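You operate a simulated robot arm through the tools that you are given. There is no shell and no other tool. Be economical: measure what you need, move in short steps, check, and stop when the job is done.

The job below is to be done with a simulated robot arm. You get a single attempt, and the scene is never put back.

JOB
Get the master gauge out of the blue drawer and stand it on the green mat.
Fine: close the drawer and lock it again with the black key. Where these are worked on the way, their far stop is far enough and under half their travel is too little: black key, blue drawer.

Only the result counts: the job must be done as asked and must still hold three seconds after the hand-in. Knocking over, shifting, dropping, spilling or breaking anything else fails it.

ROBOT AND FRAMES
A 7-joint arm with a two-finger gripper on a trunk, on a base that drives. Base frame: it is fixed to the floor where the robot stands at the start and does not move with it; the origin is under the middle of the robot, x ahead of it, y to its left, z up; the surface under the hand at the start is at about z = 860. Readings come in mm, rad, newtons and seconds.
With the tool pointing down near the work surface it reaches from about 280 to 740 mm from the robot's upright axis, wherever it stands. Its first joint turns from -2.496 to 2.496 rad. Places, roughly: black key [600, 0, 800]; blue drawer [600, 200, 700]; green mat [500, 400, 900]. Payload 2.45 kg.
Tool frame: the origin (TCP) lies between the finger pads and is the grasp point; the fingertips stand 26 mm ahead of it; z points along the fingers, y is the line along which they close. Largest opening 96 mm; the body of the gripper starts 69 mm behind the TCP.
Orientation is that of the tool frame in the base frame, as [roll, pitch, yaw] about the fixed x, y, z axes, in that order (R = Rz(yaw) Ry(pitch) Rx(roll)). With the fingers straight down and closing along the base's y, the tool's x points along the base's -x, its y along +y and its z along -z.

CONTROLS
- The arm moves only by the tool arm_command. Its argument "motion" is one flat list of numbers, 7 for each row, row after row: the shift along the tool's x, y, z in cm, then the turn, a rotation vector about the tool's x, y, z in rad, then the opening, from 0 (shut) to 1 (fully open). In form: [dx, dy, dz, rx, ry, rz, fingers, dx, dy, dz, rx, ry, rz, fingers, ...]. A call has 1 to 10 rows; each row is the pose to reach, as a shift and turn from the pose commanded when the call began, along the tool's axes at that moment. A row lasts 0.2 s, in which the tool goes at most 50 mm and 0.15 rad; a call with a longer step from one row to the next is refused whole, and so is a gripper value outside its range. A pose out of reach is approached as far as the arm can. The call stops where the force on the tool passes 40 N (or 10 N more than at its start, if that is more) or the arm is blocked; 0.2 s more then pass. The fingers move at their own pace and stop on an object; they squeeze with about 38 N. The grip force told is the motor's: it shows also when the fingers shut on nothing. Time passes only in rows, and 0.2 s behind the last, so rows that repeat a pose let the fingers close. It gives the time, the measured TCP pose, the force on the tool (base axes), the opening and the grip force at its end, in the units of the frame above (readings bear some noise), with the torque about the TCP (base axes, N m) and any sound that the robot's microphone picked up.
- Cameras (640 x 400 px; columns grow to the right, rows downward): "scene" is now at [20, 195.9, 1421.4]; the picture's right is [0.14, -0.99, 0.00], its down [-0.72, -0.10, -0.69] and it looks along [0.68, 0.09, -0.72] (base axes); focal length 271 px, centre (320, 200). "wrist" rides on the gripper at [82, 3, -98] in the tool frame; the picture's right is [-0.04, 1.00, 0.00], its down [-0.73, -0.03, -0.68] and it looks along [-0.68, -0.03, 0.73] (tool axes); focal length 256 px, centre (320, 200). There is no depth. A picture from a camera that has moved, and an enlarged one, comes with that camera's place and axes in the base frame and with its lens. The place of the scene camera against the robot may be out by one fixed shift of up to 18 mm in any direction.
- camera(camera): a new picture of that camera. It takes no simulated time.
- raise_lower(by): slides the trunk up (or, below 0, down) by that many mm; the arm and the scene camera ride with it, the base frame stays. It gives what a move gives, with no picture.
- roll_base(legs): drives the robot by 1 to 6 legs, each [ahead, turn to the left] in mm and rad, along the robot's own axes; the way and the turn of a leg run together, so that a leg with both is an arc; at most 1500 mm and 3.142 rad a leg. The arm and the cameras ride along, it lands a little off, and it stops where it bumps. It gives what a move gives.
- pan_tilt(pan, tilt): turns the head with the scene camera to pan (to the left, within 2.705 rad either way) and tilt (down, from -0.506 to 1.204), counted from straight ahead of the robot. It gives what a move gives.
- enlarge(camera, box): a new picture of the part [left, top, right, bottom] of that camera's present view, enlarged. It takes no simulated time.
- close_job(): hands the job in; it is judged then, once.

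Go step by step. Nothing tells you exact positions but the pictures and the camera data: compare them with the known pose of the tool, close in by small moves and look again before you grip or let go. The budget is 120 turns and 98 pictures, counting those below and the enlarged ones. Unless the task says otherwise, let go and move clear before handing in, and close with one line.

The tools are called after ">>>" as name(argument=value, ...) on one line, values as JSON. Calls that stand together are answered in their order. arm_command: Moves the arm, as the interface text tells. Its arguments: {"type":"object","properties":{"motion":{"type":"array","items":{"type":"number"}}},"required":["motion"]} The other tools are called the same way: raise_lower (by) slides the trunk up or down; roll_base (legs) drives the base; pan_tilt (pan, tilt) turns the head that bears the scene camera; camera (camera) takes a picture; enlarge (camera, box) takes an enlarged picture of a part of a camera's view; close_job () hands the job in.

At the start:

```text
t: 0.0
position: [568.9, 136.7, 1116.2]
tcp_rot: [3.141, 0.0, -3.141]
wrist_force: [-0.9, -0.2, 0.0]
moment: [-0.03, 0.0, -0.04]
grip_width: 95.9
gripper_force: 0.1
trunk travel left (down, up): [-464.0, 176.0]
robot x, y, heading: [0.8, 3.0, 0.001]
head pan, tilt: [0.138, 0.81]
```

scene: 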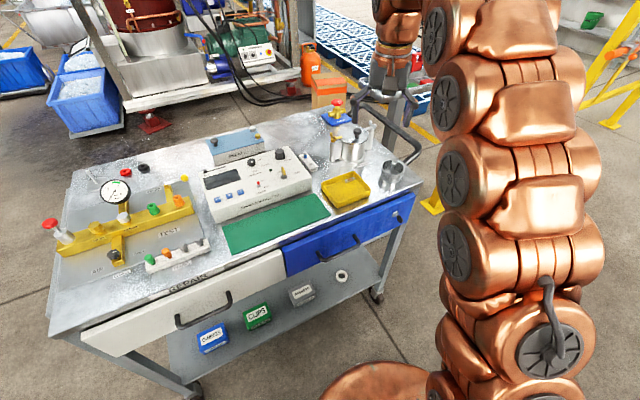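
wrist: 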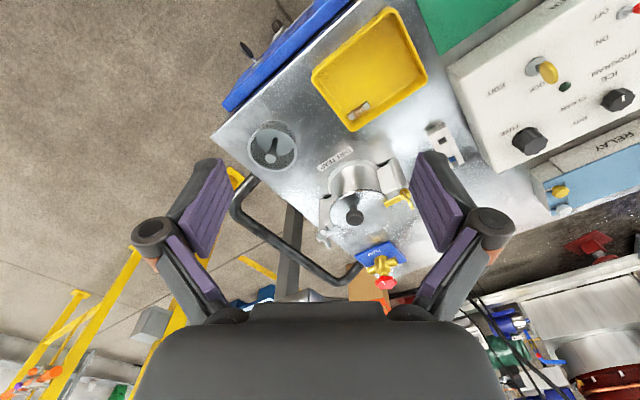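

I see a workbench with a blue drawer at the right and a green mat on the top. I'll look closer at the drawer, its lock and the key.

>>> enlarge(camera="scene", box=[270, 150, 430, 290])

>>> enlarge(camera="scene", box=[190, 110, 350, 260])

```text
2.86 times, centred on (350, 220) of scene
camera zoom: at [20.0, 195.9, 1421.4], right [0.14, -0.99, 0.0], down [-0.72, -0.1, -0.69], along [0.68, 0.09, -0.72], focal length 774 px, centre (234, 143)
```

zoom: 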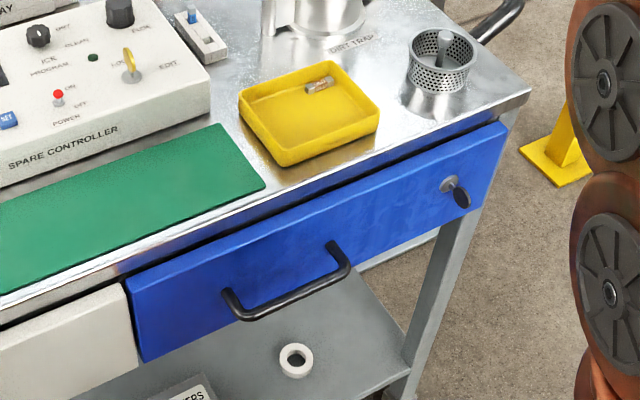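

```text
2.67 times, centred on (270, 185) of scene
camera zoom: at [20.0, 195.9, 1421.4], right [0.14, -0.99, 0.0], down [-0.72, -0.1, -0.69], along [0.68, 0.09, -0.72], focal length 723 px, centre (453, 240)
```

zoom: 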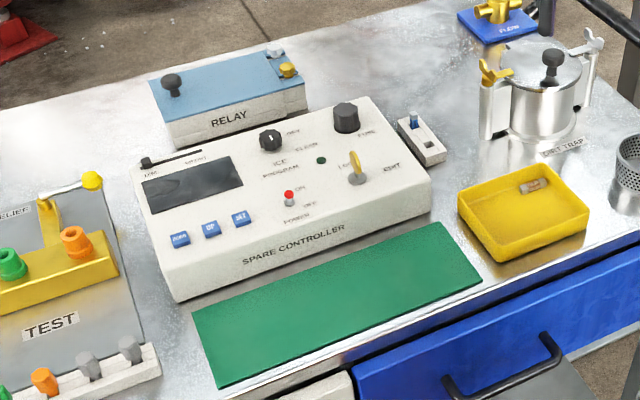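

The drawer front faces roughly [-0.82, -0.57], and the key is in its upper right corner. I want to stand square in front of it, so I'll check the floor around me first.

>>> pan_tilt(pan=-1.3, tilt=0.9)

>>> camera(camera="scene")

>>> pan_tilt(pan=-2.6, tilt=0.9)

>>> camera(camera="scene")

```text
t: 1.6
position: [569.5, 136.2, 1115.8]
tcp_rot: [-3.141, -0.001, 3.141]
wrist_force: [-1.5, -0.7, -0.8]
moment: [0.0, 0.0, 0.02]
grip_width: 96.0
gripper_force: 0.0
trunk travel left (down, up): [-464.0, 176.0]
robot x, y, heading: [1.8, 2.3, 0.004]
head pan, tilt: [-1.3, 0.901]
```

```text
93 pictures are left
camera scene: at [-39.1, 112.1, 1414.3], right [-0.96, -0.27, 0.0], down [-0.21, 0.75, -0.62], along [0.17, -0.6, -0.78], focal length 271 px, centre (320, 200)
```

scene: 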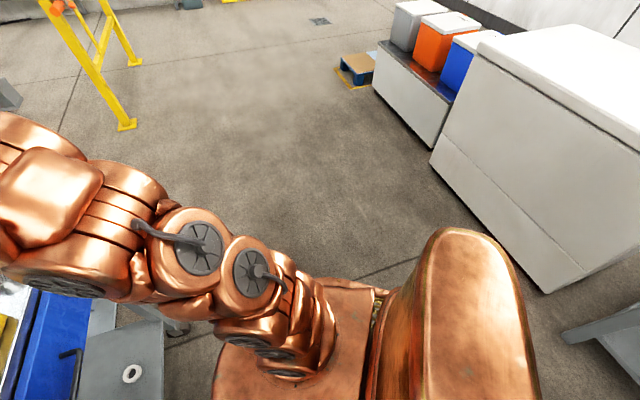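

```text
t: 3.0
position: [569.0, 137.0, 1115.7]
tcp_rot: [-3.14, -0.001, -3.14]
wrist_force: [0.7, -0.3, 0.6]
moment: [-0.02, 0.03, 0.01]
grip_width: 95.7
gripper_force: 0.1
trunk travel left (down, up): [-464.0, 176.0]
robot x, y, heading: [2.1, -2.1, 0.002]
head pan, tilt: [-2.601, 0.901]
```

```text
92 pictures are left
camera scene: at [-124.1, 145.9, 1414.3], right [-0.52, 0.86, 0.0], down [0.67, 0.4, -0.62], along [-0.53, -0.32, -0.78], focal length 271 px, centre (320, 200)
```

scene: 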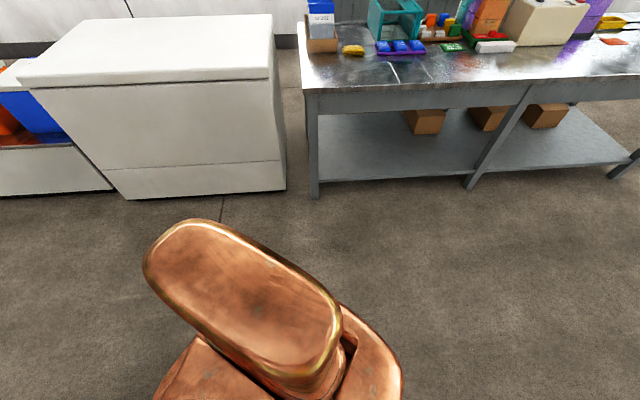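

There's room behind me. I'll turn to face the drawer and back off about 200 mm.

>>> roll_base(legs=[[0, 0.61], [-190, 0]])

>>> pan_tilt(pan=-0.1, tilt=0.75)

>>> camera(camera="scene")

>>> camera(camera="wrist")

```text
t: 6.2
position: [236.9, 326.8, 1115.5]
tcp_rot: [3.141, 0.0, -2.546]
wrist_force: [-0.4, -0.9, 0.1]
moment: [0.01, 0.03, -0.05]
grip_width: 96.1
gripper_force: 0.1
trunk travel left (down, up): [-464.0, 176.0]
robot x, y, heading: [-153.2, -104.2, 0.598]
head pan, tilt: [-2.601, 0.901]
```

```text
t: 8.5
position: [237.4, 326.0, 1115.4]
tcp_rot: [3.14, 0.001, -2.546]
wrist_force: [0.9, 0.1, 0.3]
moment: [0.0, 0.0, -0.01]
grip_width: 95.9
gripper_force: 0.0
trunk travel left (down, up): [-464.0, 176.0]
robot x, y, heading: [-155.1, -110.9, 0.595]
head pan, tilt: [-0.099, 0.75]
```

```text
91 pictures are left
camera scene: at [-236.4, 58.4, 1426.2], right [0.48, -0.88, 0.0], down [-0.6, -0.33, -0.73], along [0.64, 0.35, -0.68], focal length 271 px, centre (320, 200)
```

scene: 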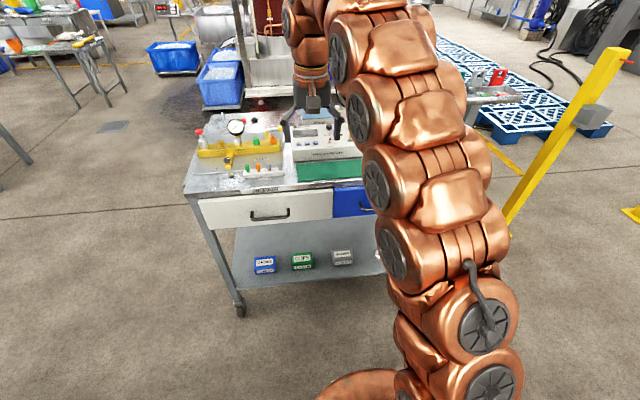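

```text
90 pictures are left
camera wrist: at [167.5, 283.8, 1214.2], right [-0.53, 0.85, 0.0], down [0.62, 0.39, 0.68], along [0.58, 0.36, -0.73], focal length 256 px, centre (320, 200)
```

wrist: 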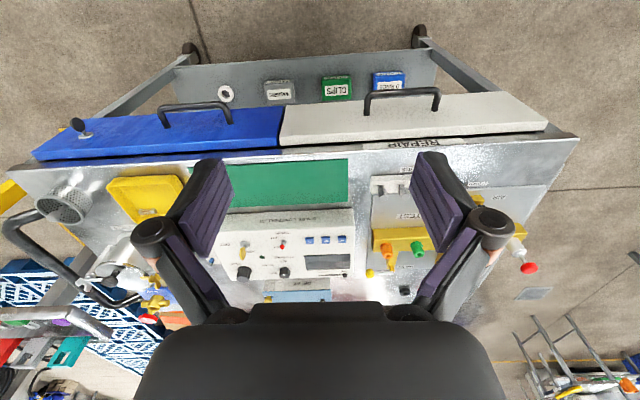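

Wrist view shows the bench front square ahead. I'll enlarge the key and handle.

>>> enlarge(camera="wrist", box=[20, 80, 180, 180])

>>> enlarge(camera="wrist", box=[140, 80, 300, 180])

```text
4.00 times, centred on (100, 130) of wrist
camera zoom: at [167.5, 283.8, 1214.2], right [-0.53, 0.85, 0.0], down [0.62, 0.39, 0.68], along [0.58, 0.36, -0.73], focal length 1024 px, centre (1200, 480)
```

zoom: 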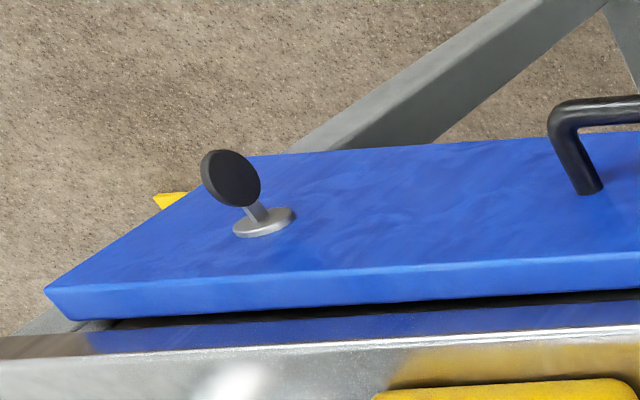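

```text
4.00 times, centred on (220, 130) of wrist
camera zoom: at [167.5, 283.8, 1214.2], right [-0.53, 0.85, 0.0], down [0.62, 0.39, 0.68], along [0.58, 0.36, -0.73], focal length 1024 px, centre (720, 480)
```

zoom: 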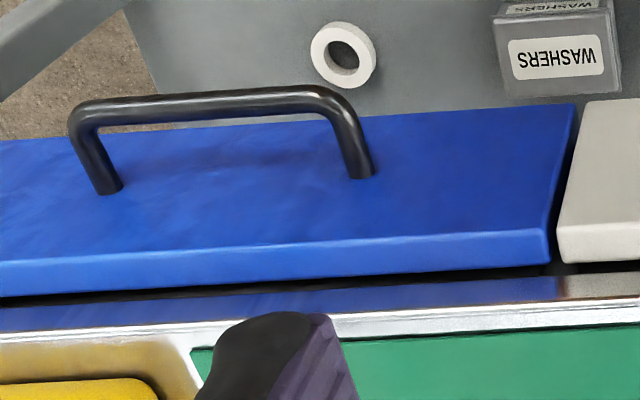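

The key is a round black bow near [572, 31, 795] on the drawer front, and the handle bar is near [444, 188, 778]. I'll swing the tool to horizontal, pointing at the drawer, while staying clear of it.

>>> arm_command(motion=[0.5, -3.5, 1.6, 0, -0.15, 0, 0.6, 1.0, -7, 3.2, 0, -0.3, 0, 0.6, 1.5, -10.5, 4.8, 0, -0.45, 0, 0.6, 2, -14, 6.4, 0, -0.6, 0, 0.6, 2.5, -17.5, 8, 0, -0.75, 0, 0.6, 3, -21, 9.6, 0, -0.9, 0, 0.6, 3.5, -24.5, 11.2, 0, -1.05, 0, 0.6, 4, -28, 12.8, 0, -1.2, 0, 0.6, 4.5, -31.5, 14.4, 0, -1.35, 0, 0.6, 5, -35, 16, 0, -1.5, 0, 0.6])

>>> camera(camera="wrist")

>>> camera(camera="scene")

```text
t: 10.9
position: [419.8, -37.6, 1023.3]
tcp_rot: [-1.845, 1.484, -1.23]
wrist_force: [0.1, 1.4, 0.2]
moment: [-0.05, 0.03, -0.04]
grip_width: 57.8
gripper_force: 0.1
out of reach, approached as far as the arm can: row 7, 8, 9, 10
trunk travel left (down, up): [-464.0, 176.0]
robot x, y, heading: [-157.8, -105.9, 0.599]
head pan, tilt: [-0.099, 0.75]
stopped in row 10: the arm was blocked; the commanded pose is now the measured one
```

```text
87 pictures are left
camera wrist: at [339.2, -98.5, 943.4], right [-0.58, 0.82, -0.04], down [-0.56, -0.36, 0.75], along [0.6, 0.46, 0.66], focal length 256 px, centre (320, 200)
```

wrist: 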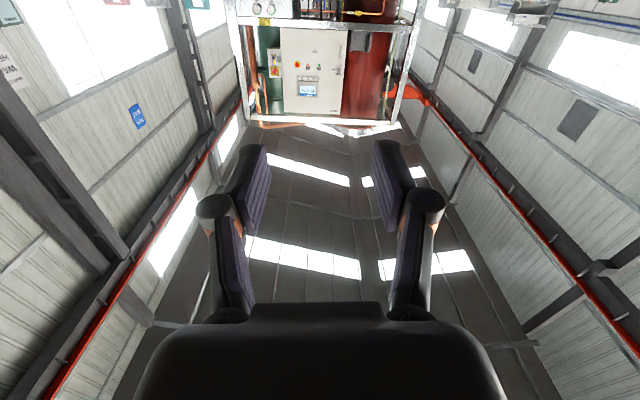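

```text
86 pictures are left
camera scene: at [-236.9, 59.1, 1426.1], right [0.48, -0.88, 0.0], down [-0.6, -0.33, -0.73], along [0.64, 0.35, -0.68], focal length 271 px, centre (320, 200)
```

scene: 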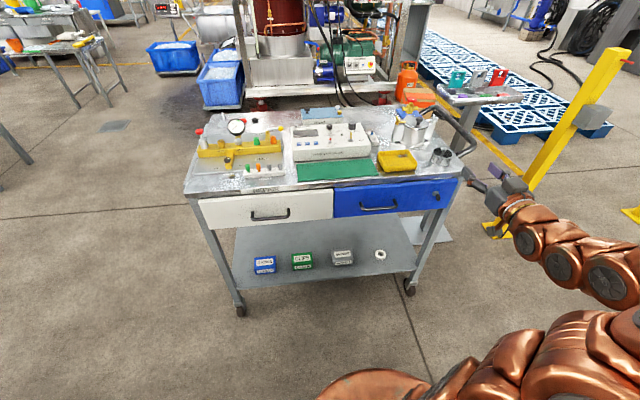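

The tool is now horizontal and pointing into the drawer front. I'll lower the trunk and inspect the key.

>>> raise_lower(by=-330)

>>> camera(camera="wrist")

>>> enlarge(camera="scene", box=[340, 150, 500, 250])

```text
t: 14.1
position: [419.1, -39.5, 692.0]
tcp_rot: [-1.844, 1.489, -1.231]
wrist_force: [-0.2, 0.1, 0.5]
moment: [-0.01, 0.02, 0.02]
grip_width: 57.6
gripper_force: 0.1
trunk travel left (down, up): [-134.0, 506.0]
robot x, y, heading: [-151.5, -105.9, 0.595]
head pan, tilt: [-0.099, 0.75]
```

```text
85 pictures are left
camera wrist: at [339.7, -99.4, 613.2], right [-0.58, 0.82, -0.04], down [-0.56, -0.36, 0.75], along [0.6, 0.45, 0.66], focal length 256 px, centre (320, 200)
```

wrist: 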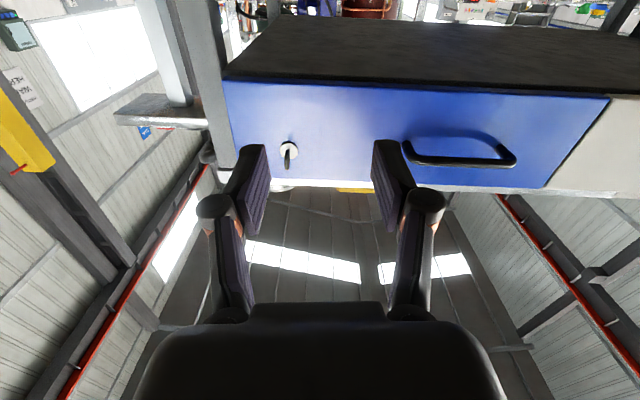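

```text
4.00 times, centred on (420, 200) of scene
camera zoom: at [-236.2, 58.3, 1096.3], right [0.48, -0.88, 0.0], down [-0.6, -0.33, -0.73], along [0.64, 0.35, -0.68], focal length 1084 px, centre (-80, 200)
```

zoom: 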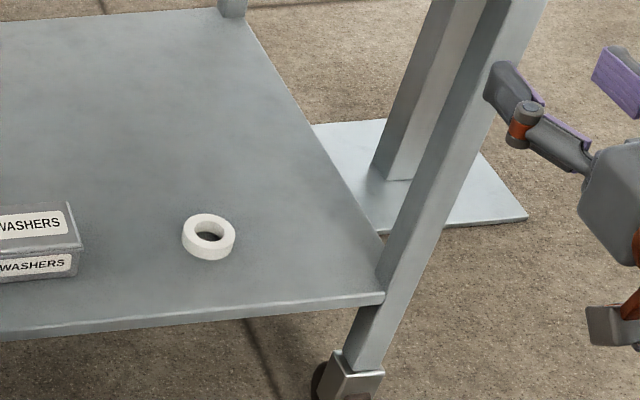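

>>> enlarge(camera="wrist", box=[220, 100, 380, 200])

>>> pan_tilt(pan=-0.2, tilt=0.4)

>>> camera(camera="scene")

```text
4.00 times, centred on (300, 150) of wrist
camera zoom: at [339.7, -99.4, 613.2], right [-0.58, 0.82, -0.04], down [-0.56, -0.36, 0.75], along [0.6, 0.45, 0.66], focal length 1024 px, centre (400, 400)
```

zoom: 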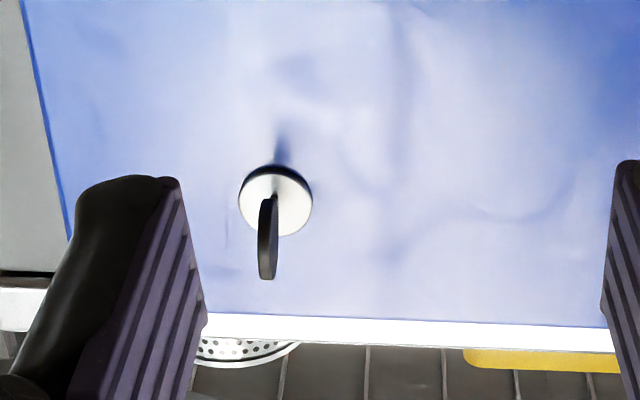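

```text
t: 15.0
position: [419.2, -39.9, 692.5]
tcp_rot: [-1.842, 1.487, -1.231]
wrist_force: [-0.1, -0.8, -0.3]
moment: [0.04, -0.03, -0.02]
grip_width: 57.5
gripper_force: 0.0
trunk travel left (down, up): [-134.0, 506.0]
robot x, y, heading: [-156.2, -107.2, 0.602]
head pan, tilt: [-0.201, 0.4]
```

```text
82 pictures are left
camera scene: at [-223.6, 54.5, 1127.3], right [0.39, -0.92, 0.0], down [-0.36, -0.15, -0.92], along [0.85, 0.36, -0.39], focal length 271 px, centre (320, 200)
```

scene: 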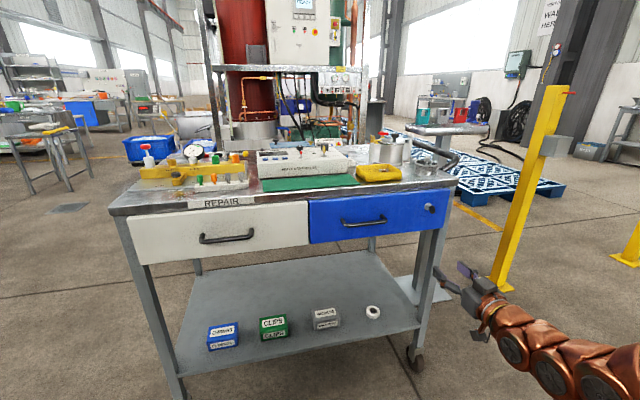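

The bow is a vertical plate at about n=489 (depth), i.e. base [581, 27, 786]. I'll raise the trunk to its height and approach partway with the fingers on both sides of it.

>>> raise_lower(by=94)

>>> arm_command(motion=[0, -1.3, 2.5, 0, -0.01, 0.03, 0.6, 0, -2.6, 5, 0, -0.02, 0.06, 0.6, 0, -3.9, 7.5, 0, -0.02, 0.08, 0.6, 0, -3.9, 10, 0, -0.02, 0.08, 0.6])

>>> camera(camera="wrist")

>>> enlarge(camera="scene", box=[380, 170, 480, 250])

```text
t: 16.2
position: [419.3, -40.3, 785.9]
tcp_rot: [-1.846, 1.489, -1.23]
wrist_force: [0.5, -0.8, -0.2]
moment: [-0.01, 0.02, -0.02]
grip_width: 57.4
gripper_force: 0.0
trunk travel left (down, up): [-228.0, 412.0]
robot x, y, heading: [-153.6, -106.7, 0.594]
head pan, tilt: [-0.201, 0.4]
```

```text
t: 17.2
position: [524.1, -14.5, 789.8]
tcp_rot: [-2.637, 1.567, -2.023]
wrist_force: [0.2, 1.2, -0.1]
moment: [0.01, -0.02, 0.01]
grip_width: 57.6
gripper_force: 0.0
trunk travel left (down, up): [-228.0, 412.0]
robot x, y, heading: [-156.5, -104.3, 0.595]
head pan, tilt: [-0.201, 0.4]
```

```text
81 pictures are left
camera wrist: at [441.2, -68.2, 708.8], right [-0.58, 0.82, 0.04], down [-0.54, -0.41, 0.74], along [0.62, 0.4, 0.68], focal length 256 px, centre (320, 200)
```

wrist: 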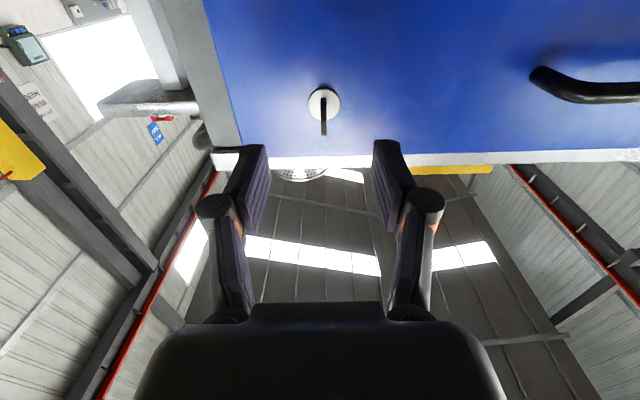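

```text
5.00 times, centred on (430, 210) of scene
camera zoom: at [-223.6, 54.5, 1221.3], right [0.39, -0.92, 0.0], down [-0.36, -0.15, -0.92], along [0.85, 0.36, -0.39], focal length 1355 px, centre (-230, 150)
```

zoom: 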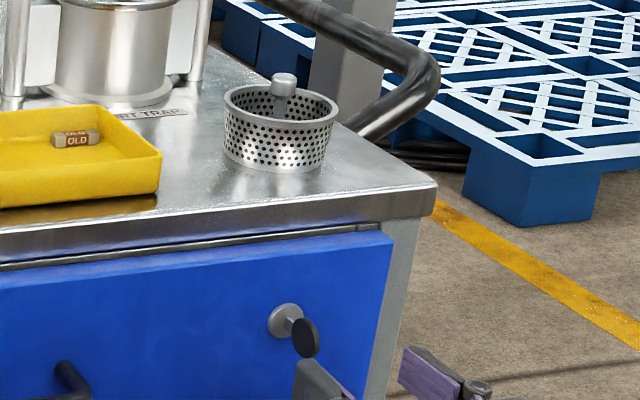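

The bow sits at l=-314, z=787 and the tool is aligned to within 2–3 mm. I'll advance so the tips stop just short of the rosette.

>>> arm_command(motion=[0.15, 0.05, 2.6, 0, 0, 0, 0.5, 0.3, 0.1, 5.1, 0, 0, 0, 0.4, 0.3, 0.1, 5.1, 0, 0, 0, 0.4])

>>> camera(camera="wrist")

>>> enlarge(camera="scene", box=[380, 170, 480, 250])

```text
t: 18.0
position: [566.3, 16.3, 785.1]
tcp_rot: [-2.778, 1.57, -2.163]
wrist_force: [-0.4, -0.7, -0.1]
moment: [-0.01, 0.02, 0.01]
grip_width: 38.2
gripper_force: 0.1
trunk travel left (down, up): [-228.0, 412.0]
robot x, y, heading: [-157.6, -107.2, 0.597]
head pan, tilt: [-0.201, 0.4]
```

```text
79 pictures are left
camera wrist: at [483.1, -37.2, 704.5], right [-0.57, 0.82, 0.04], down [-0.54, -0.41, 0.74], along [0.62, 0.4, 0.68], focal length 256 px, centre (320, 200)
```

wrist: 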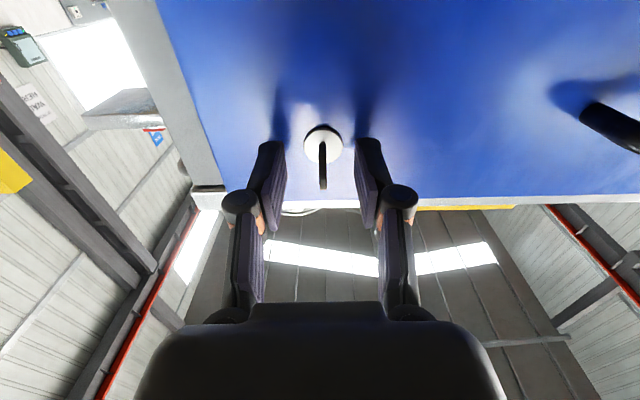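

```text
5.00 times, centred on (430, 210) of scene
camera zoom: at [-223.5, 54.5, 1221.3], right [0.39, -0.92, 0.0], down [-0.36, -0.15, -0.92], along [0.85, 0.36, -0.39], focal length 1355 px, centre (-230, 150)
```

zoom: 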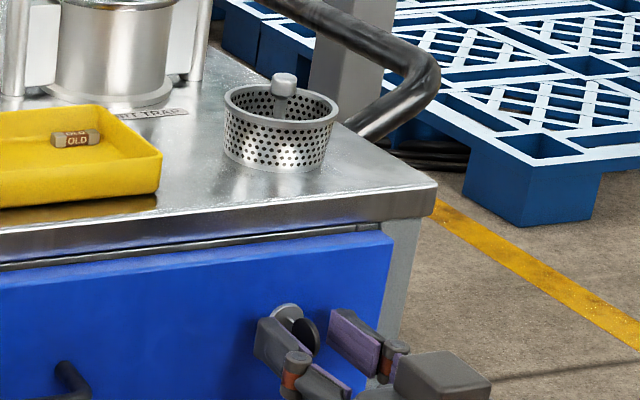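

The bow is centred between the pads. I'll close on it and try a small turn one way.

>>> arm_command(motion=[0, 0, 0, 0, 0, 0, 0.2, 0, 0, 0, 0, 0, 0, 0, 0, 0, 0, 0, 0, 0, 0, 0, 0, 0, 0, 0, 0, 0])

>>> arm_command(motion=[0, 0, 0, 0, 0, 0.1, 0, 0, 0, 0, 0, 0, 0.2, 0, 0, 0, 0, 0, 0, 0.3, 0, 0, 0, 0, 0, 0, 0.3, 0])

>>> camera(camera="wrist")

```text
t: 19.0
position: [565.6, 18.1, 785.7]
tcp_rot: [-2.508, 1.568, -1.893]
wrist_force: [-7.4, 7.1, 0.5]
moment: [0.03, 0.01, -0.01]
grip_width: 5.9
gripper_force: 32.4
trunk travel left (down, up): [-228.0, 412.0]
robot x, y, heading: [-157.8, -103.8, 0.598]
head pan, tilt: [-0.201, 0.4]
```

```text
t: 20.0
position: [565.0, 17.9, 784.9]
tcp_rot: [1.582, 1.272, 2.196]
wrist_force: [-5.8, 11.2, -1.2]
moment: [-0.95, -0.09, 0.27]
grip_width: 8.6
gripper_force: 36.9
trunk travel left (down, up): [-228.0, 412.0]
robot x, y, heading: [-152.7, -103.0, 0.601]
head pan, tilt: [-0.201, 0.4]
```

```text
77 pictures are left
camera wrist: at [468.2, -17.0, 708.8], right [-0.54, 0.77, 0.33], down [-0.41, -0.59, 0.69], along [0.73, 0.24, 0.64], focal length 256 px, centre (320, 200)
```

wrist: 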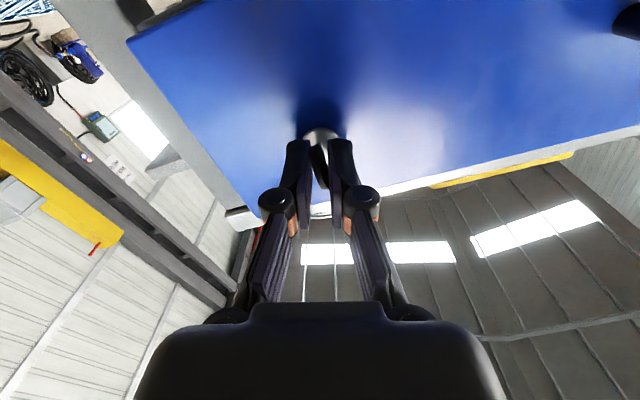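

Turning clockwise is blocked: the torque builds and the key twists between the pads. I'll go the other way.

>>> arm_command(motion=[0, 0, 0, 0, 0, -0.15, 0, 0, 0, 0, 0, 0, -0.3, 0, 0, 0, 0, 0, 0, -0.42, 0, 0, 0, 0, 0, 0, -0.54, 0, 0, 0, 0, 0, 0, -0.66, 0, 0, 0, 0, 0, 0, -0.66, 0])

>>> camera(camera="wrist")

```text
t: 21.4
position: [563.9, 17.5, 785.2]
tcp_rot: [-1.575, 1.204, -0.96]
wrist_force: [-8.2, 17.5, 8.4]
moment: [0.02, -0.07, 0.06]
grip_width: 5.8
gripper_force: 32.5
trunk travel left (down, up): [-228.0, 412.0]
robot x, y, heading: [-155.1, -106.5, 0.599]
head pan, tilt: [-0.201, 0.4]
```

```text
76 pictures are left
camera wrist: at [498.4, -60.2, 708.7], right [-0.55, 0.77, -0.32], down [-0.69, -0.2, 0.7], along [0.48, 0.6, 0.64], focal length 256 px, centre (320, 200)
```

wrist: 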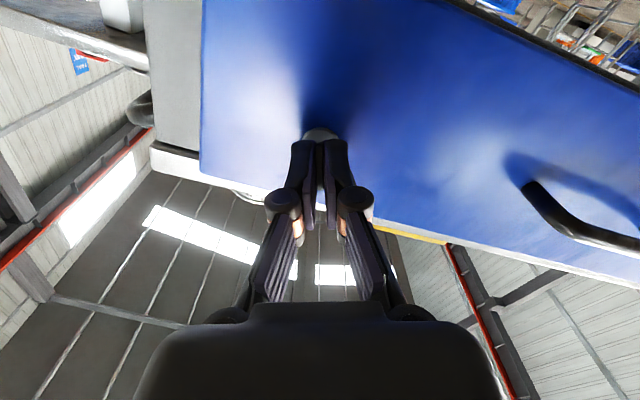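

It turns freely counter-clockwise. I'll keep going toward its far stop.

>>> arm_command(motion=[0, 0, 0, 0, 0, -0.12, 0, 0, 0, 0, 0, 0, -0.24, 0, 0, 0, 0, 0, 0, -0.36, 0, 0, 0, 0, 0, 0, -0.48, 0, 0, 0, 0, 0, 0, -0.6, 0, 0, 0, 0, 0, 0, -0.72, 0])

```text
t: 22.8
position: [564.7, 17.6, 784.1]
tcp_rot: [-1.57, 0.486, -0.958]
wrist_force: [-9.8, 12.3, 13.1]
moment: [0.3, -0.37, 0.12]
grip_width: 5.9
gripper_force: 32.5
trunk travel left (down, up): [-228.0, 412.0]
robot x, y, heading: [-158.2, -109.3, 0.595]
head pan, tilt: [-0.201, 0.4]
```

>>> arm_command(motion=[0, 0, 0, 0, 0, -0.12, 0, 0, 0, 0, 0, 0, -0.24, 0, 0, 0, 0, 0, 0, -0.36, 0, 0, 0, 0, 0, 0, -0.48, 0, 0, 0, 0, 0, 0, -0.48, 0])

```text
t: 24.0
position: [562.9, 15.4, 785.3]
tcp_rot: [-1.571, 0.008, -0.959]
wrist_force: [-3.2, 8.0, 20.5]
moment: [0.4, -0.54, -0.47]
grip_width: 6.0
gripper_force: 32.9
trunk travel left (down, up): [-228.0, 412.0]
robot x, y, heading: [-154.9, -107.0, 0.595]
head pan, tilt: [-0.201, 0.4]
```

No torque about the key's axis yet, so I'll turn a bit further to find the stop.

>>> arm_command(motion=[0, 0, 0, 0, 0, -0.1, 0, 0, 0, 0, 0, 0, -0.2, 0, 0, 0, 0, 0, 0, -0.3, 0, 0, 0, 0, 0, 0, -0.3, 0])

>>> camera(camera="wrist")

```text
t: 25.0
position: [565.4, 15.2, 784.8]
tcp_rot: [-1.57, -0.292, -0.959]
wrist_force: [-1.1, 0.8, 24.0]
moment: [0.99, 0.15, -0.08]
grip_width: 8.5
gripper_force: 36.3
trunk travel left (down, up): [-228.0, 412.0]
robot x, y, heading: [-156.0, -109.4, 0.598]
head pan, tilt: [-0.201, 0.4]
```

```text
75 pictures are left
camera wrist: at [529.0, -105.0, 806.5], right [0.14, -0.2, -0.97], down [-0.96, 0.19, -0.18], along [0.22, 0.96, -0.17], focal length 256 px, centre (320, 200)
```

wrist: 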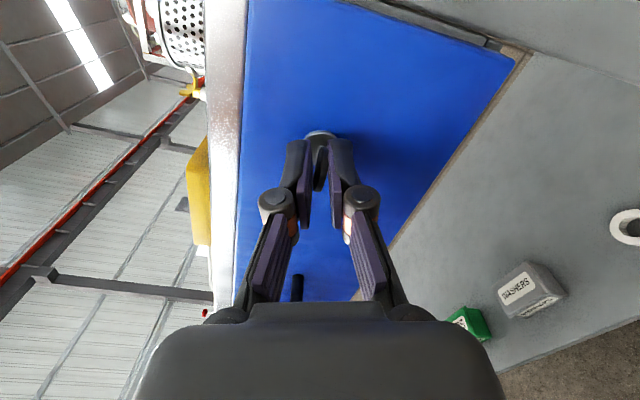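

The key is at its far stop, a quarter turn. I'll relax the twist, let go and back off.

>>> arm_command(motion=[0, 0, 0, 0, 0, 0.14, 0, 0, 0, 0, 0, 0, 0.28, 0, 0, 0, 0, 0, 0, 0.29, 0.3, 0, 0, 0, 0, 0, 0.29, 0.5, 0, 0, -4, 0, 0, 0.29, 0.5, 0, 0, -8, 0, 0, 0.29, 0.5])

>>> camera(camera="wrist")

```text
t: 26.4
position: [499.0, -30.7, 784.1]
tcp_rot: [-1.572, 0.002, -0.956]
wrist_force: [-0.6, -0.4, 0.3]
moment: [-0.02, -0.02, 0.0]
grip_width: 48.2
gripper_force: 0.1
trunk travel left (down, up): [-228.0, 412.0]
robot x, y, heading: [-152.2, -108.3, 0.594]
head pan, tilt: [-0.201, 0.4]
```

```text
74 pictures are left
camera wrist: at [464.9, -153.6, 782.0], right [-0.02, 0.03, -1.0], down [-0.98, 0.21, 0.03], along [0.21, 0.98, 0.03], focal length 256 px, centre (320, 200)
```

wrist: 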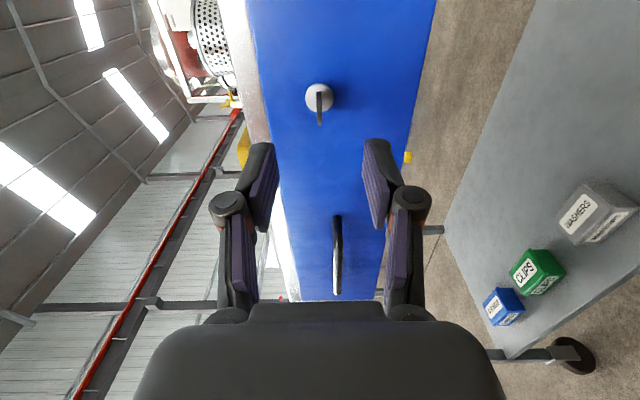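

The key is horizontal now. I'll shift left to the handle at standoff and look.

>>> arm_command(motion=[-4.2, 0.2, 0, 0, 0, 0, 0.5, -8.4, 0.4, 0, 0, 0, 0, 0.5, -12.6, 0.6, 0, 0, 0, 0, 0.5, -16.8, 0.8, 0, 0, 0, 0, 0.5, -21, 1.0, 0, 0, 0, 0, 0.5, -21, 1.0, 2, 0, 0, 0, 0.5])

>>> camera(camera="wrist")

>>> camera(camera="scene")

```text
t: 27.8
position: [437.9, 130.3, 813.6]
tcp_rot: [-1.576, 0.0, -0.955]
wrist_force: [-0.3, -0.1, -0.3]
moment: [0.0, -0.01, 0.01]
grip_width: 48.0
gripper_force: 0.1
out of reach, approached as far as the arm can: row 3, 4, 5, 6
trunk travel left (down, up): [-228.0, 412.0]
robot x, y, heading: [-156.6, -103.7, 0.6]
head pan, tilt: [-0.201, 0.4]
```

```text
73 pictures are left
camera wrist: at [403.6, 7.6, 811.4], right [-0.03, 0.03, -1.0], down [-0.98, 0.21, 0.03], along [0.21, 0.98, 0.02], focal length 256 px, centre (320, 200)
```

wrist: 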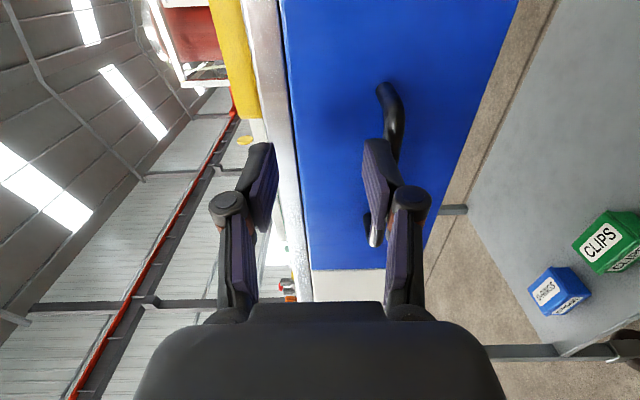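

```text
72 pictures are left
camera scene: at [-223.9, 55.1, 1221.3], right [0.39, -0.92, 0.0], down [-0.36, -0.15, -0.92], along [0.85, 0.36, -0.39], focal length 271 px, centre (320, 200)
```

scene: 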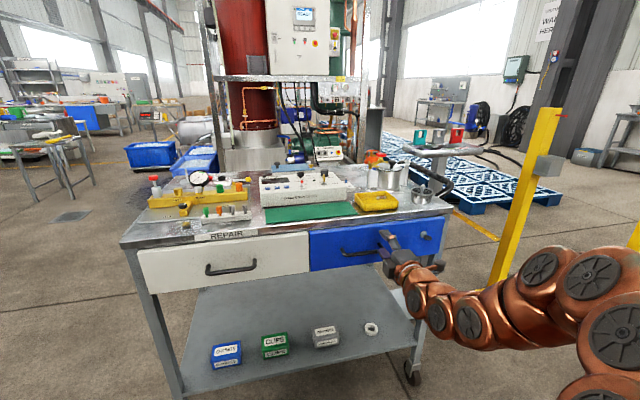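

The arm ran short and drifted up, to n=432, l=-147, z=814. I'll lower the trunk so the arm can work from a better posture, then correct.

>>> raise_lower(by=-100)

>>> arm_command(motion=[-1, -2, -2, 0, 0, 0, 0.5, -2, -4, -2, 0, 0, 0, 0.5, -3, -6, -2, 0, 0, 0, 0.5, -4, -6, -2, 0, 0, 0, 0.5])

>>> camera(camera="wrist")

```text
t: 29.2
position: [436.9, 130.4, 714.1]
tcp_rot: [-1.574, 0.0, -0.956]
wrist_force: [-1.4, 0.3, 0.0]
moment: [-0.01, -0.01, -0.01]
grip_width: 47.8
gripper_force: 0.0
trunk travel left (down, up): [-128.0, 512.0]
robot x, y, heading: [-157.7, -106.2, 0.595]
head pan, tilt: [-0.201, 0.4]
```

```text
t: 30.2
position: [405.4, 148.3, 775.3]
tcp_rot: [-1.575, 0.0, -0.958]
wrist_force: [-0.8, -0.1, -0.1]
moment: [-0.01, 0.04, 0.02]
grip_width: 47.7
gripper_force: 0.0
out of reach, approached as far as the arm can: row 1, 2, 3, 4
trunk travel left (down, up): [-128.0, 512.0]
robot x, y, heading: [-156.3, -104.5, 0.598]
head pan, tilt: [-0.201, 0.4]
```

```text
71 pictures are left
camera wrist: at [371.9, 25.6, 772.6], right [-0.03, 0.03, -1.0], down [-0.98, 0.21, 0.03], along [0.21, 0.98, 0.02], focal length 256 px, centre (320, 200)
```

wrist: 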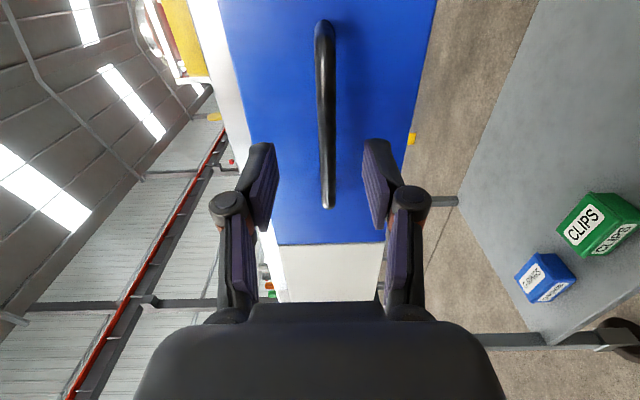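

The gripper is now level with the bar at z≈772 and near its middle. I'll advance 55 mm and look.

>>> arm_command(motion=[0, 0.1, 2, 0, 0, 0, 0.5, 0, 0.3, 4, 0, 0, 0, 0.5, 0, 0.3, 5.5, 0, 0, 0, 0.5, 0, 0.3, 5.5, 0, 0, 0, 0.5])

>>> camera(camera="wrist")

```text
t: 31.2
position: [452.3, 181.4, 770.2]
tcp_rot: [-1.574, 0.0, -0.957]
wrist_force: [-0.6, 0.6, 0.1]
moment: [0.0, 0.0, -0.01]
grip_width: 47.9
gripper_force: 0.0
trunk travel left (down, up): [-128.0, 512.0]
robot x, y, heading: [-158.5, -103.4, 0.598]
head pan, tilt: [-0.201, 0.4]
```

```text
70 pictures are left
camera wrist: at [418.8, 58.4, 767.7], right [-0.03, 0.03, -1.0], down [-0.98, 0.21, 0.03], along [0.21, 0.98, 0.02], focal length 256 px, centre (320, 200)
```

wrist: 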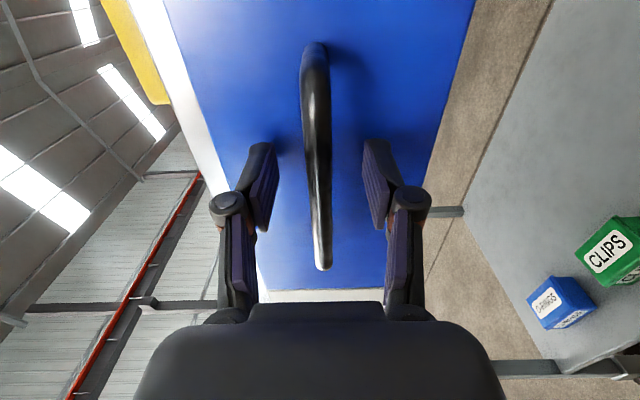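

The bar is between the pads. I'll close and start pulling.

>>> arm_command(motion=[0, 0, 0, 0, 0, 0, 0.2, 0, 0, 0, 0, 0, 0, 0, 0, 0, 0, 0, 0, 0, 0, 0, 0, 0, 0, 0, 0, 0])

>>> arm_command(motion=[0, 0, -1, 0, 0, 0, 0, 0, 0, -2.5, 0, 0, 0, 0, 0, 0, -4, 0, 0, 0, 0, 0, 0, -6, 0, 0, 0, 0])

```text
t: 32.2
position: [452.2, 181.3, 769.9]
tcp_rot: [-1.574, 0.001, -0.958]
wrist_force: [-0.2, 0.0, -0.7]
moment: [0.02, 0.02, -0.01]
grip_width: 10.6
gripper_force: 37.9
trunk travel left (down, up): [-128.0, 512.0]
robot x, y, heading: [-153.1, -104.5, 0.597]
head pan, tilt: [-0.201, 0.4]
```

```text
t: 33.2
position: [409.4, 151.4, 769.7]
tcp_rot: [-1.578, 0.002, -0.959]
wrist_force: [11.1, -13.6, -6.7]
moment: [-0.1, -0.05, -0.94]
grip_width: 10.4
gripper_force: 37.8
out of reach, approached as far as the arm can: row 4
trunk travel left (down, up): [-128.0, 512.0]
robot x, y, heading: [-159.3, -105.2, 0.603]
head pan, tilt: [-0.201, 0.4]
```

The drawer is moving (52 mm so far), but the arm is folding up. I'll back the base instead while holding the handle.

>>> roll_base(legs=[[-80, 0]])

>>> camera(camera="wrist")

```text
t: 34.2
position: [345.2, 104.6, 769.7]
tcp_rot: [-1.577, 0.002, -0.962]
wrist_force: [2.0, -5.4, -17.9]
moment: [-0.16, -0.1, 0.77]
grip_width: 10.8
gripper_force: 37.7
trunk travel left (down, up): [-128.0, 512.0]
robot x, y, heading: [-221.6, -153.9, 0.59]
head pan, tilt: [-0.201, 0.4]
```

```text
69 pictures are left
camera wrist: at [311.5, -17.5, 767.8], right [-0.03, 0.03, -1.0], down [-0.98, 0.21, 0.03], along [0.22, 0.98, 0.02], focal length 256 px, centre (320, 200)
```

wrist: 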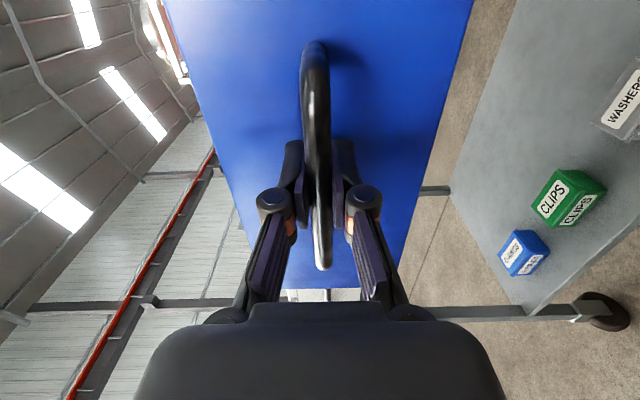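

Works well: about 131 mm open. I'll continue until it stops.

>>> roll_base(legs=[[-70, 0]])

>>> camera(camera="scene")

```text
t: 35.2
position: [289.0, 66.5, 770.2]
tcp_rot: [-1.579, 0.002, -0.965]
wrist_force: [18.5, -22.7, -3.6]
moment: [-0.11, -0.11, -0.06]
grip_width: 11.0
gripper_force: 37.8
trunk travel left (down, up): [-128.0, 512.0]
robot x, y, heading: [-277.2, -185.3, 0.593]
head pan, tilt: [-0.201, 0.4]
```

```text
68 pictures are left
camera scene: at [-344.2, -29.8, 1121.5], right [0.38, -0.92, 0.0], down [-0.36, -0.15, -0.92], along [0.85, 0.35, -0.39], focal length 271 px, centre (320, 200)
```

scene: 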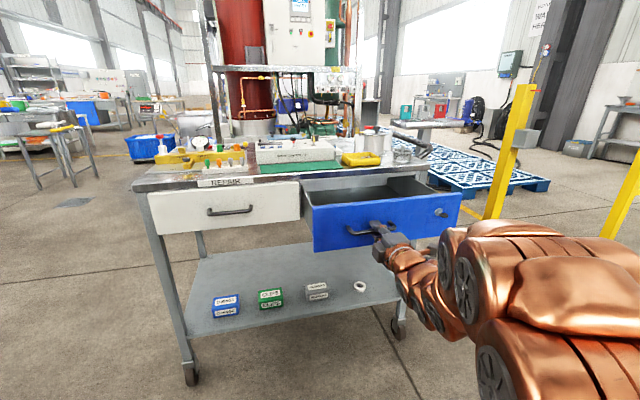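

>>> roll_base(legs=[[-40, 0]])

>>> enlarge(camera="scene", box=[280, 150, 480, 270])

```text
t: 36.1
position: [256.5, 43.2, 769.7]
tcp_rot: [-1.577, 0.005, -0.968]
wrist_force: [12.7, -13.7, -1.3]
moment: [-0.18, -0.14, -0.79]
grip_width: 10.6
gripper_force: 37.8
trunk travel left (down, up): [-128.0, 512.0]
robot x, y, heading: [-311.8, -207.4, 0.592]
head pan, tilt: [-0.201, 0.4]
```

```text
3.20 times, centred on (380, 210) of scene
camera zoom: at [-376.6, -51.1, 1121.4], right [0.38, -0.92, 0.0], down [-0.36, -0.15, -0.92], along [0.85, 0.35, -0.39], focal length 868 px, centre (128, 168)
```

zoom: 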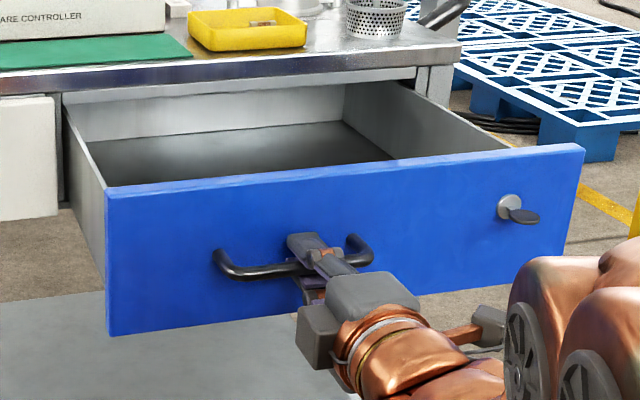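

>>> roll_base(legs=[[-50, 0]])

```text
t: 37.0
position: [217.8, 15.8, 770.0]
tcp_rot: [-1.578, 0.003, -0.971]
wrist_force: [11.6, -12.2, 0.2]
moment: [-0.17, -0.16, -0.8]
grip_width: 10.7
gripper_force: 37.9
trunk travel left (down, up): [-128.0, 512.0]
robot x, y, heading: [-352.3, -241.4, 0.587]
head pan, tilt: [-0.201, 0.4]
```

>>> roll_base(legs=[[-50, 0]])

>>> enlarge(camera="scene", box=[280, 150, 480, 270])

```text
t: 37.9
position: [175.4, -13.9, 769.6]
tcp_rot: [-1.578, 0.002, -0.97]
wrist_force: [0.2, 0.2, -1.0]
moment: [0.02, 0.01, 0.0]
grip_width: 0.0
gripper_force: 28.3
trunk travel left (down, up): [-128.0, 512.0]
robot x, y, heading: [-392.4, -267.7, 0.593]
head pan, tilt: [-0.201, 0.4]
```

```text
3.20 times, centred on (380, 210) of scene
camera zoom: at [-459.5, -106.0, 1121.3], right [0.38, -0.92, 0.0], down [-0.36, -0.15, -0.92], along [0.85, 0.35, -0.39], focal length 868 px, centre (128, 168)
```

zoom: 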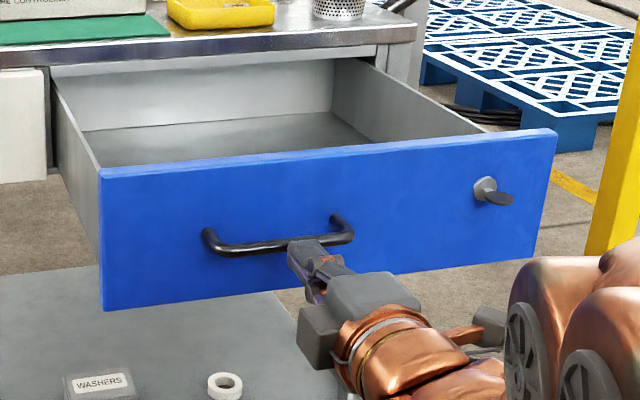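

The drawer reached its stop and the pads slipped off the bar, which is fine. I'll raise the trunk and look into the drawer.

>>> raise_lower(by=400)

>>> pan_tilt(pan=0.0, tilt=0.75)

>>> camera(camera="scene")

```text
t: 41.8
position: [174.2, -12.8, 1169.3]
tcp_rot: [-1.579, 0.004, -0.97]
wrist_force: [-0.5, 0.7, -0.4]
moment: [-0.01, 0.02, 0.02]
grip_width: 0.0
gripper_force: 28.6
trunk travel left (down, up): [-528.0, 112.0]
robot x, y, heading: [-393.0, -266.6, 0.592]
head pan, tilt: [-0.201, 0.4]
```

```text
t: 42.6
position: [175.2, -12.0, 1169.6]
tcp_rot: [-1.577, 0.003, -0.971]
wrist_force: [0.5, 0.5, 0.3]
moment: [-0.01, -0.01, 0.0]
grip_width: 0.0
gripper_force: 28.9
trunk travel left (down, up): [-528.0, 112.0]
robot x, y, heading: [-388.3, -270.0, 0.594]
head pan, tilt: [0.0, 0.75]
```

```text
65 pictures are left
camera scene: at [-476.3, -95.1, 1490.3], right [0.56, -0.83, 0.0], down [-0.57, -0.38, -0.73], along [0.61, 0.41, -0.68], focal length 271 px, centre (320, 200)
```

scene: 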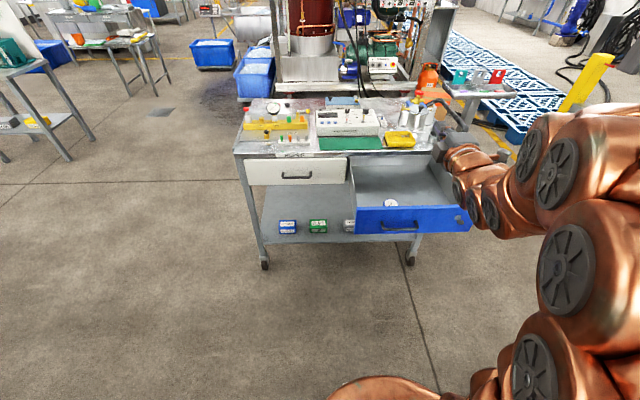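

>>> enlarge(camera="scene", box=[330, 140, 490, 240])

```text
4.00 times, centred on (410, 190) of scene
camera zoom: at [-476.3, -95.1, 1490.3], right [0.56, -0.83, 0.0], down [-0.57, -0.38, -0.73], along [0.61, 0.41, -0.68], focal length 1084 px, centre (-40, 240)
```

zoom: 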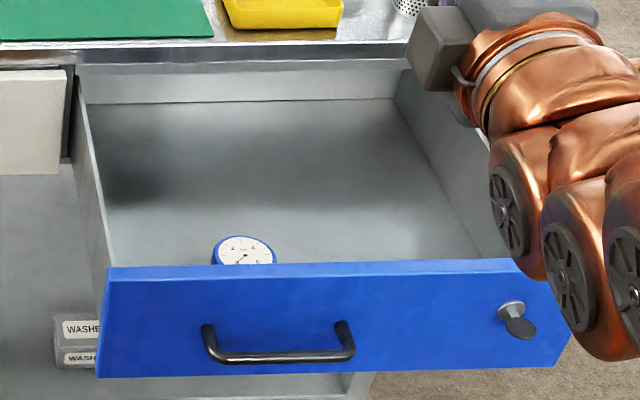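

I can see the gauge: a blue-rimmed white dial near the drawer front, around n≈340, l≈-111. I'll point the tool down and move over it.

>>> arm_command(motion=[0, 0, 0, -0.15, 0, 0, 0.8, 0, 0, 0, -0.3, 0, 0, 0.8, 0, 0, 0, -0.45, 0, 0, 0.8, 0, 0, 0, -0.6, 0, 0, 0.8, 0, 0, 0, -0.75, 0, 0, 0.8, 0, 0, 0, -0.9, 0, 0, 0.8, 0, 0, 0, -1.05, 0, 0, 0.8, 0, 0, 0, -1.2, 0, 0, 0.8, 0, 0, 0, -1.35, 0, 0, 0.8, 0, 0, 0, -1.5, 0, 0, 0.8])

>>> roll_base(legs=[[180, 0.01]])

>>> camera(camera="wrist")

```text
t: 44.8
position: [174.6, -11.3, 1170.3]
tcp_rot: [-3.082, 0.003, -0.969]
wrist_force: [0.0, 0.9, -1.2]
moment: [-0.04, 0.02, 0.01]
grip_width: 77.0
gripper_force: 0.1
trunk travel left (down, up): [-528.0, 112.0]
robot x, y, heading: [-394.7, -266.9, 0.588]
head pan, tilt: [0.0, 0.75]
```

```text
t: 46.3
position: [322.4, 95.1, 1170.9]
tcp_rot: [-3.077, 0.002, -0.96]
wrist_force: [0.1, -0.6, -0.2]
moment: [0.01, 0.02, 0.0]
grip_width: 76.6
gripper_force: 0.1
trunk travel left (down, up): [-528.0, 112.0]
robot x, y, heading: [-241.6, -168.3, 0.602]
head pan, tilt: [0.0, 0.75]
```

```text
63 pictures are left
camera wrist: at [361.6, 22.3, 1268.6], right [-0.84, -0.54, -0.06], down [-0.43, 0.59, 0.68], along [-0.33, 0.6, -0.73], focal length 256 px, centre (320, 200)
```

wrist: 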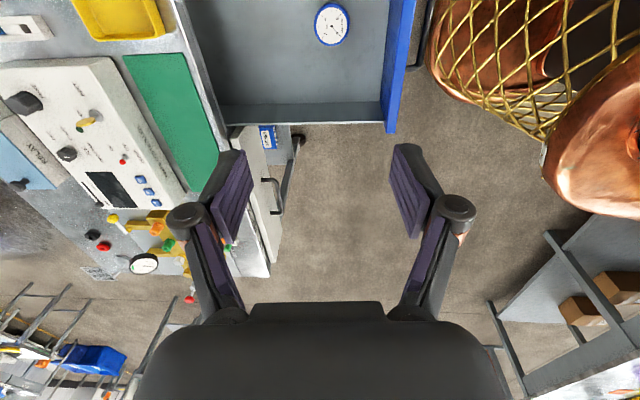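

>>> enlarge(camera="wrist", box=[270, 0, 390, 75])

>>> enlarge(camera="wrist", box=[80, 0, 400, 200])

```text
5.33 times, centred on (330, 38) of wrist
camera zoom: at [361.6, 22.3, 1268.6], right [-0.84, -0.54, -0.06], down [-0.43, 0.59, 0.68], along [-0.33, 0.6, -0.73], focal length 1365 px, centre (267, 1067)
```

zoom: 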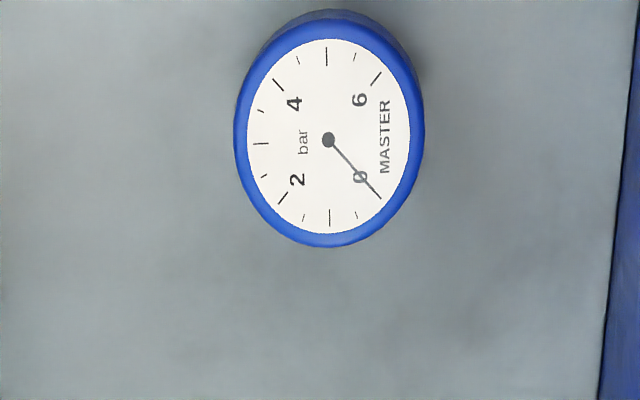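

```text
2.00 times, centred on (240, 100) of wrist
camera zoom: at [361.6, 22.3, 1268.6], right [-0.84, -0.54, -0.06], down [-0.43, 0.59, 0.68], along [-0.33, 0.6, -0.73], focal length 512 px, centre (480, 400)
```

zoom: 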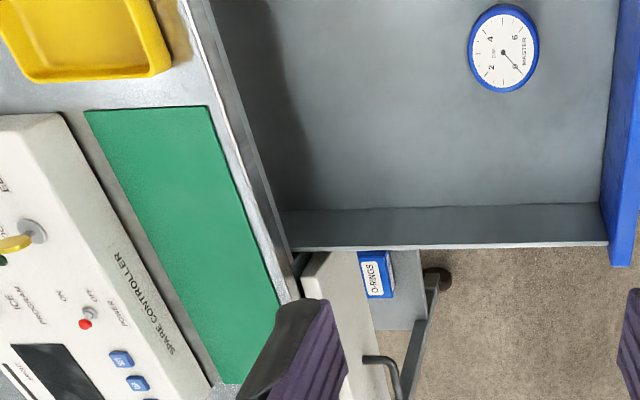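

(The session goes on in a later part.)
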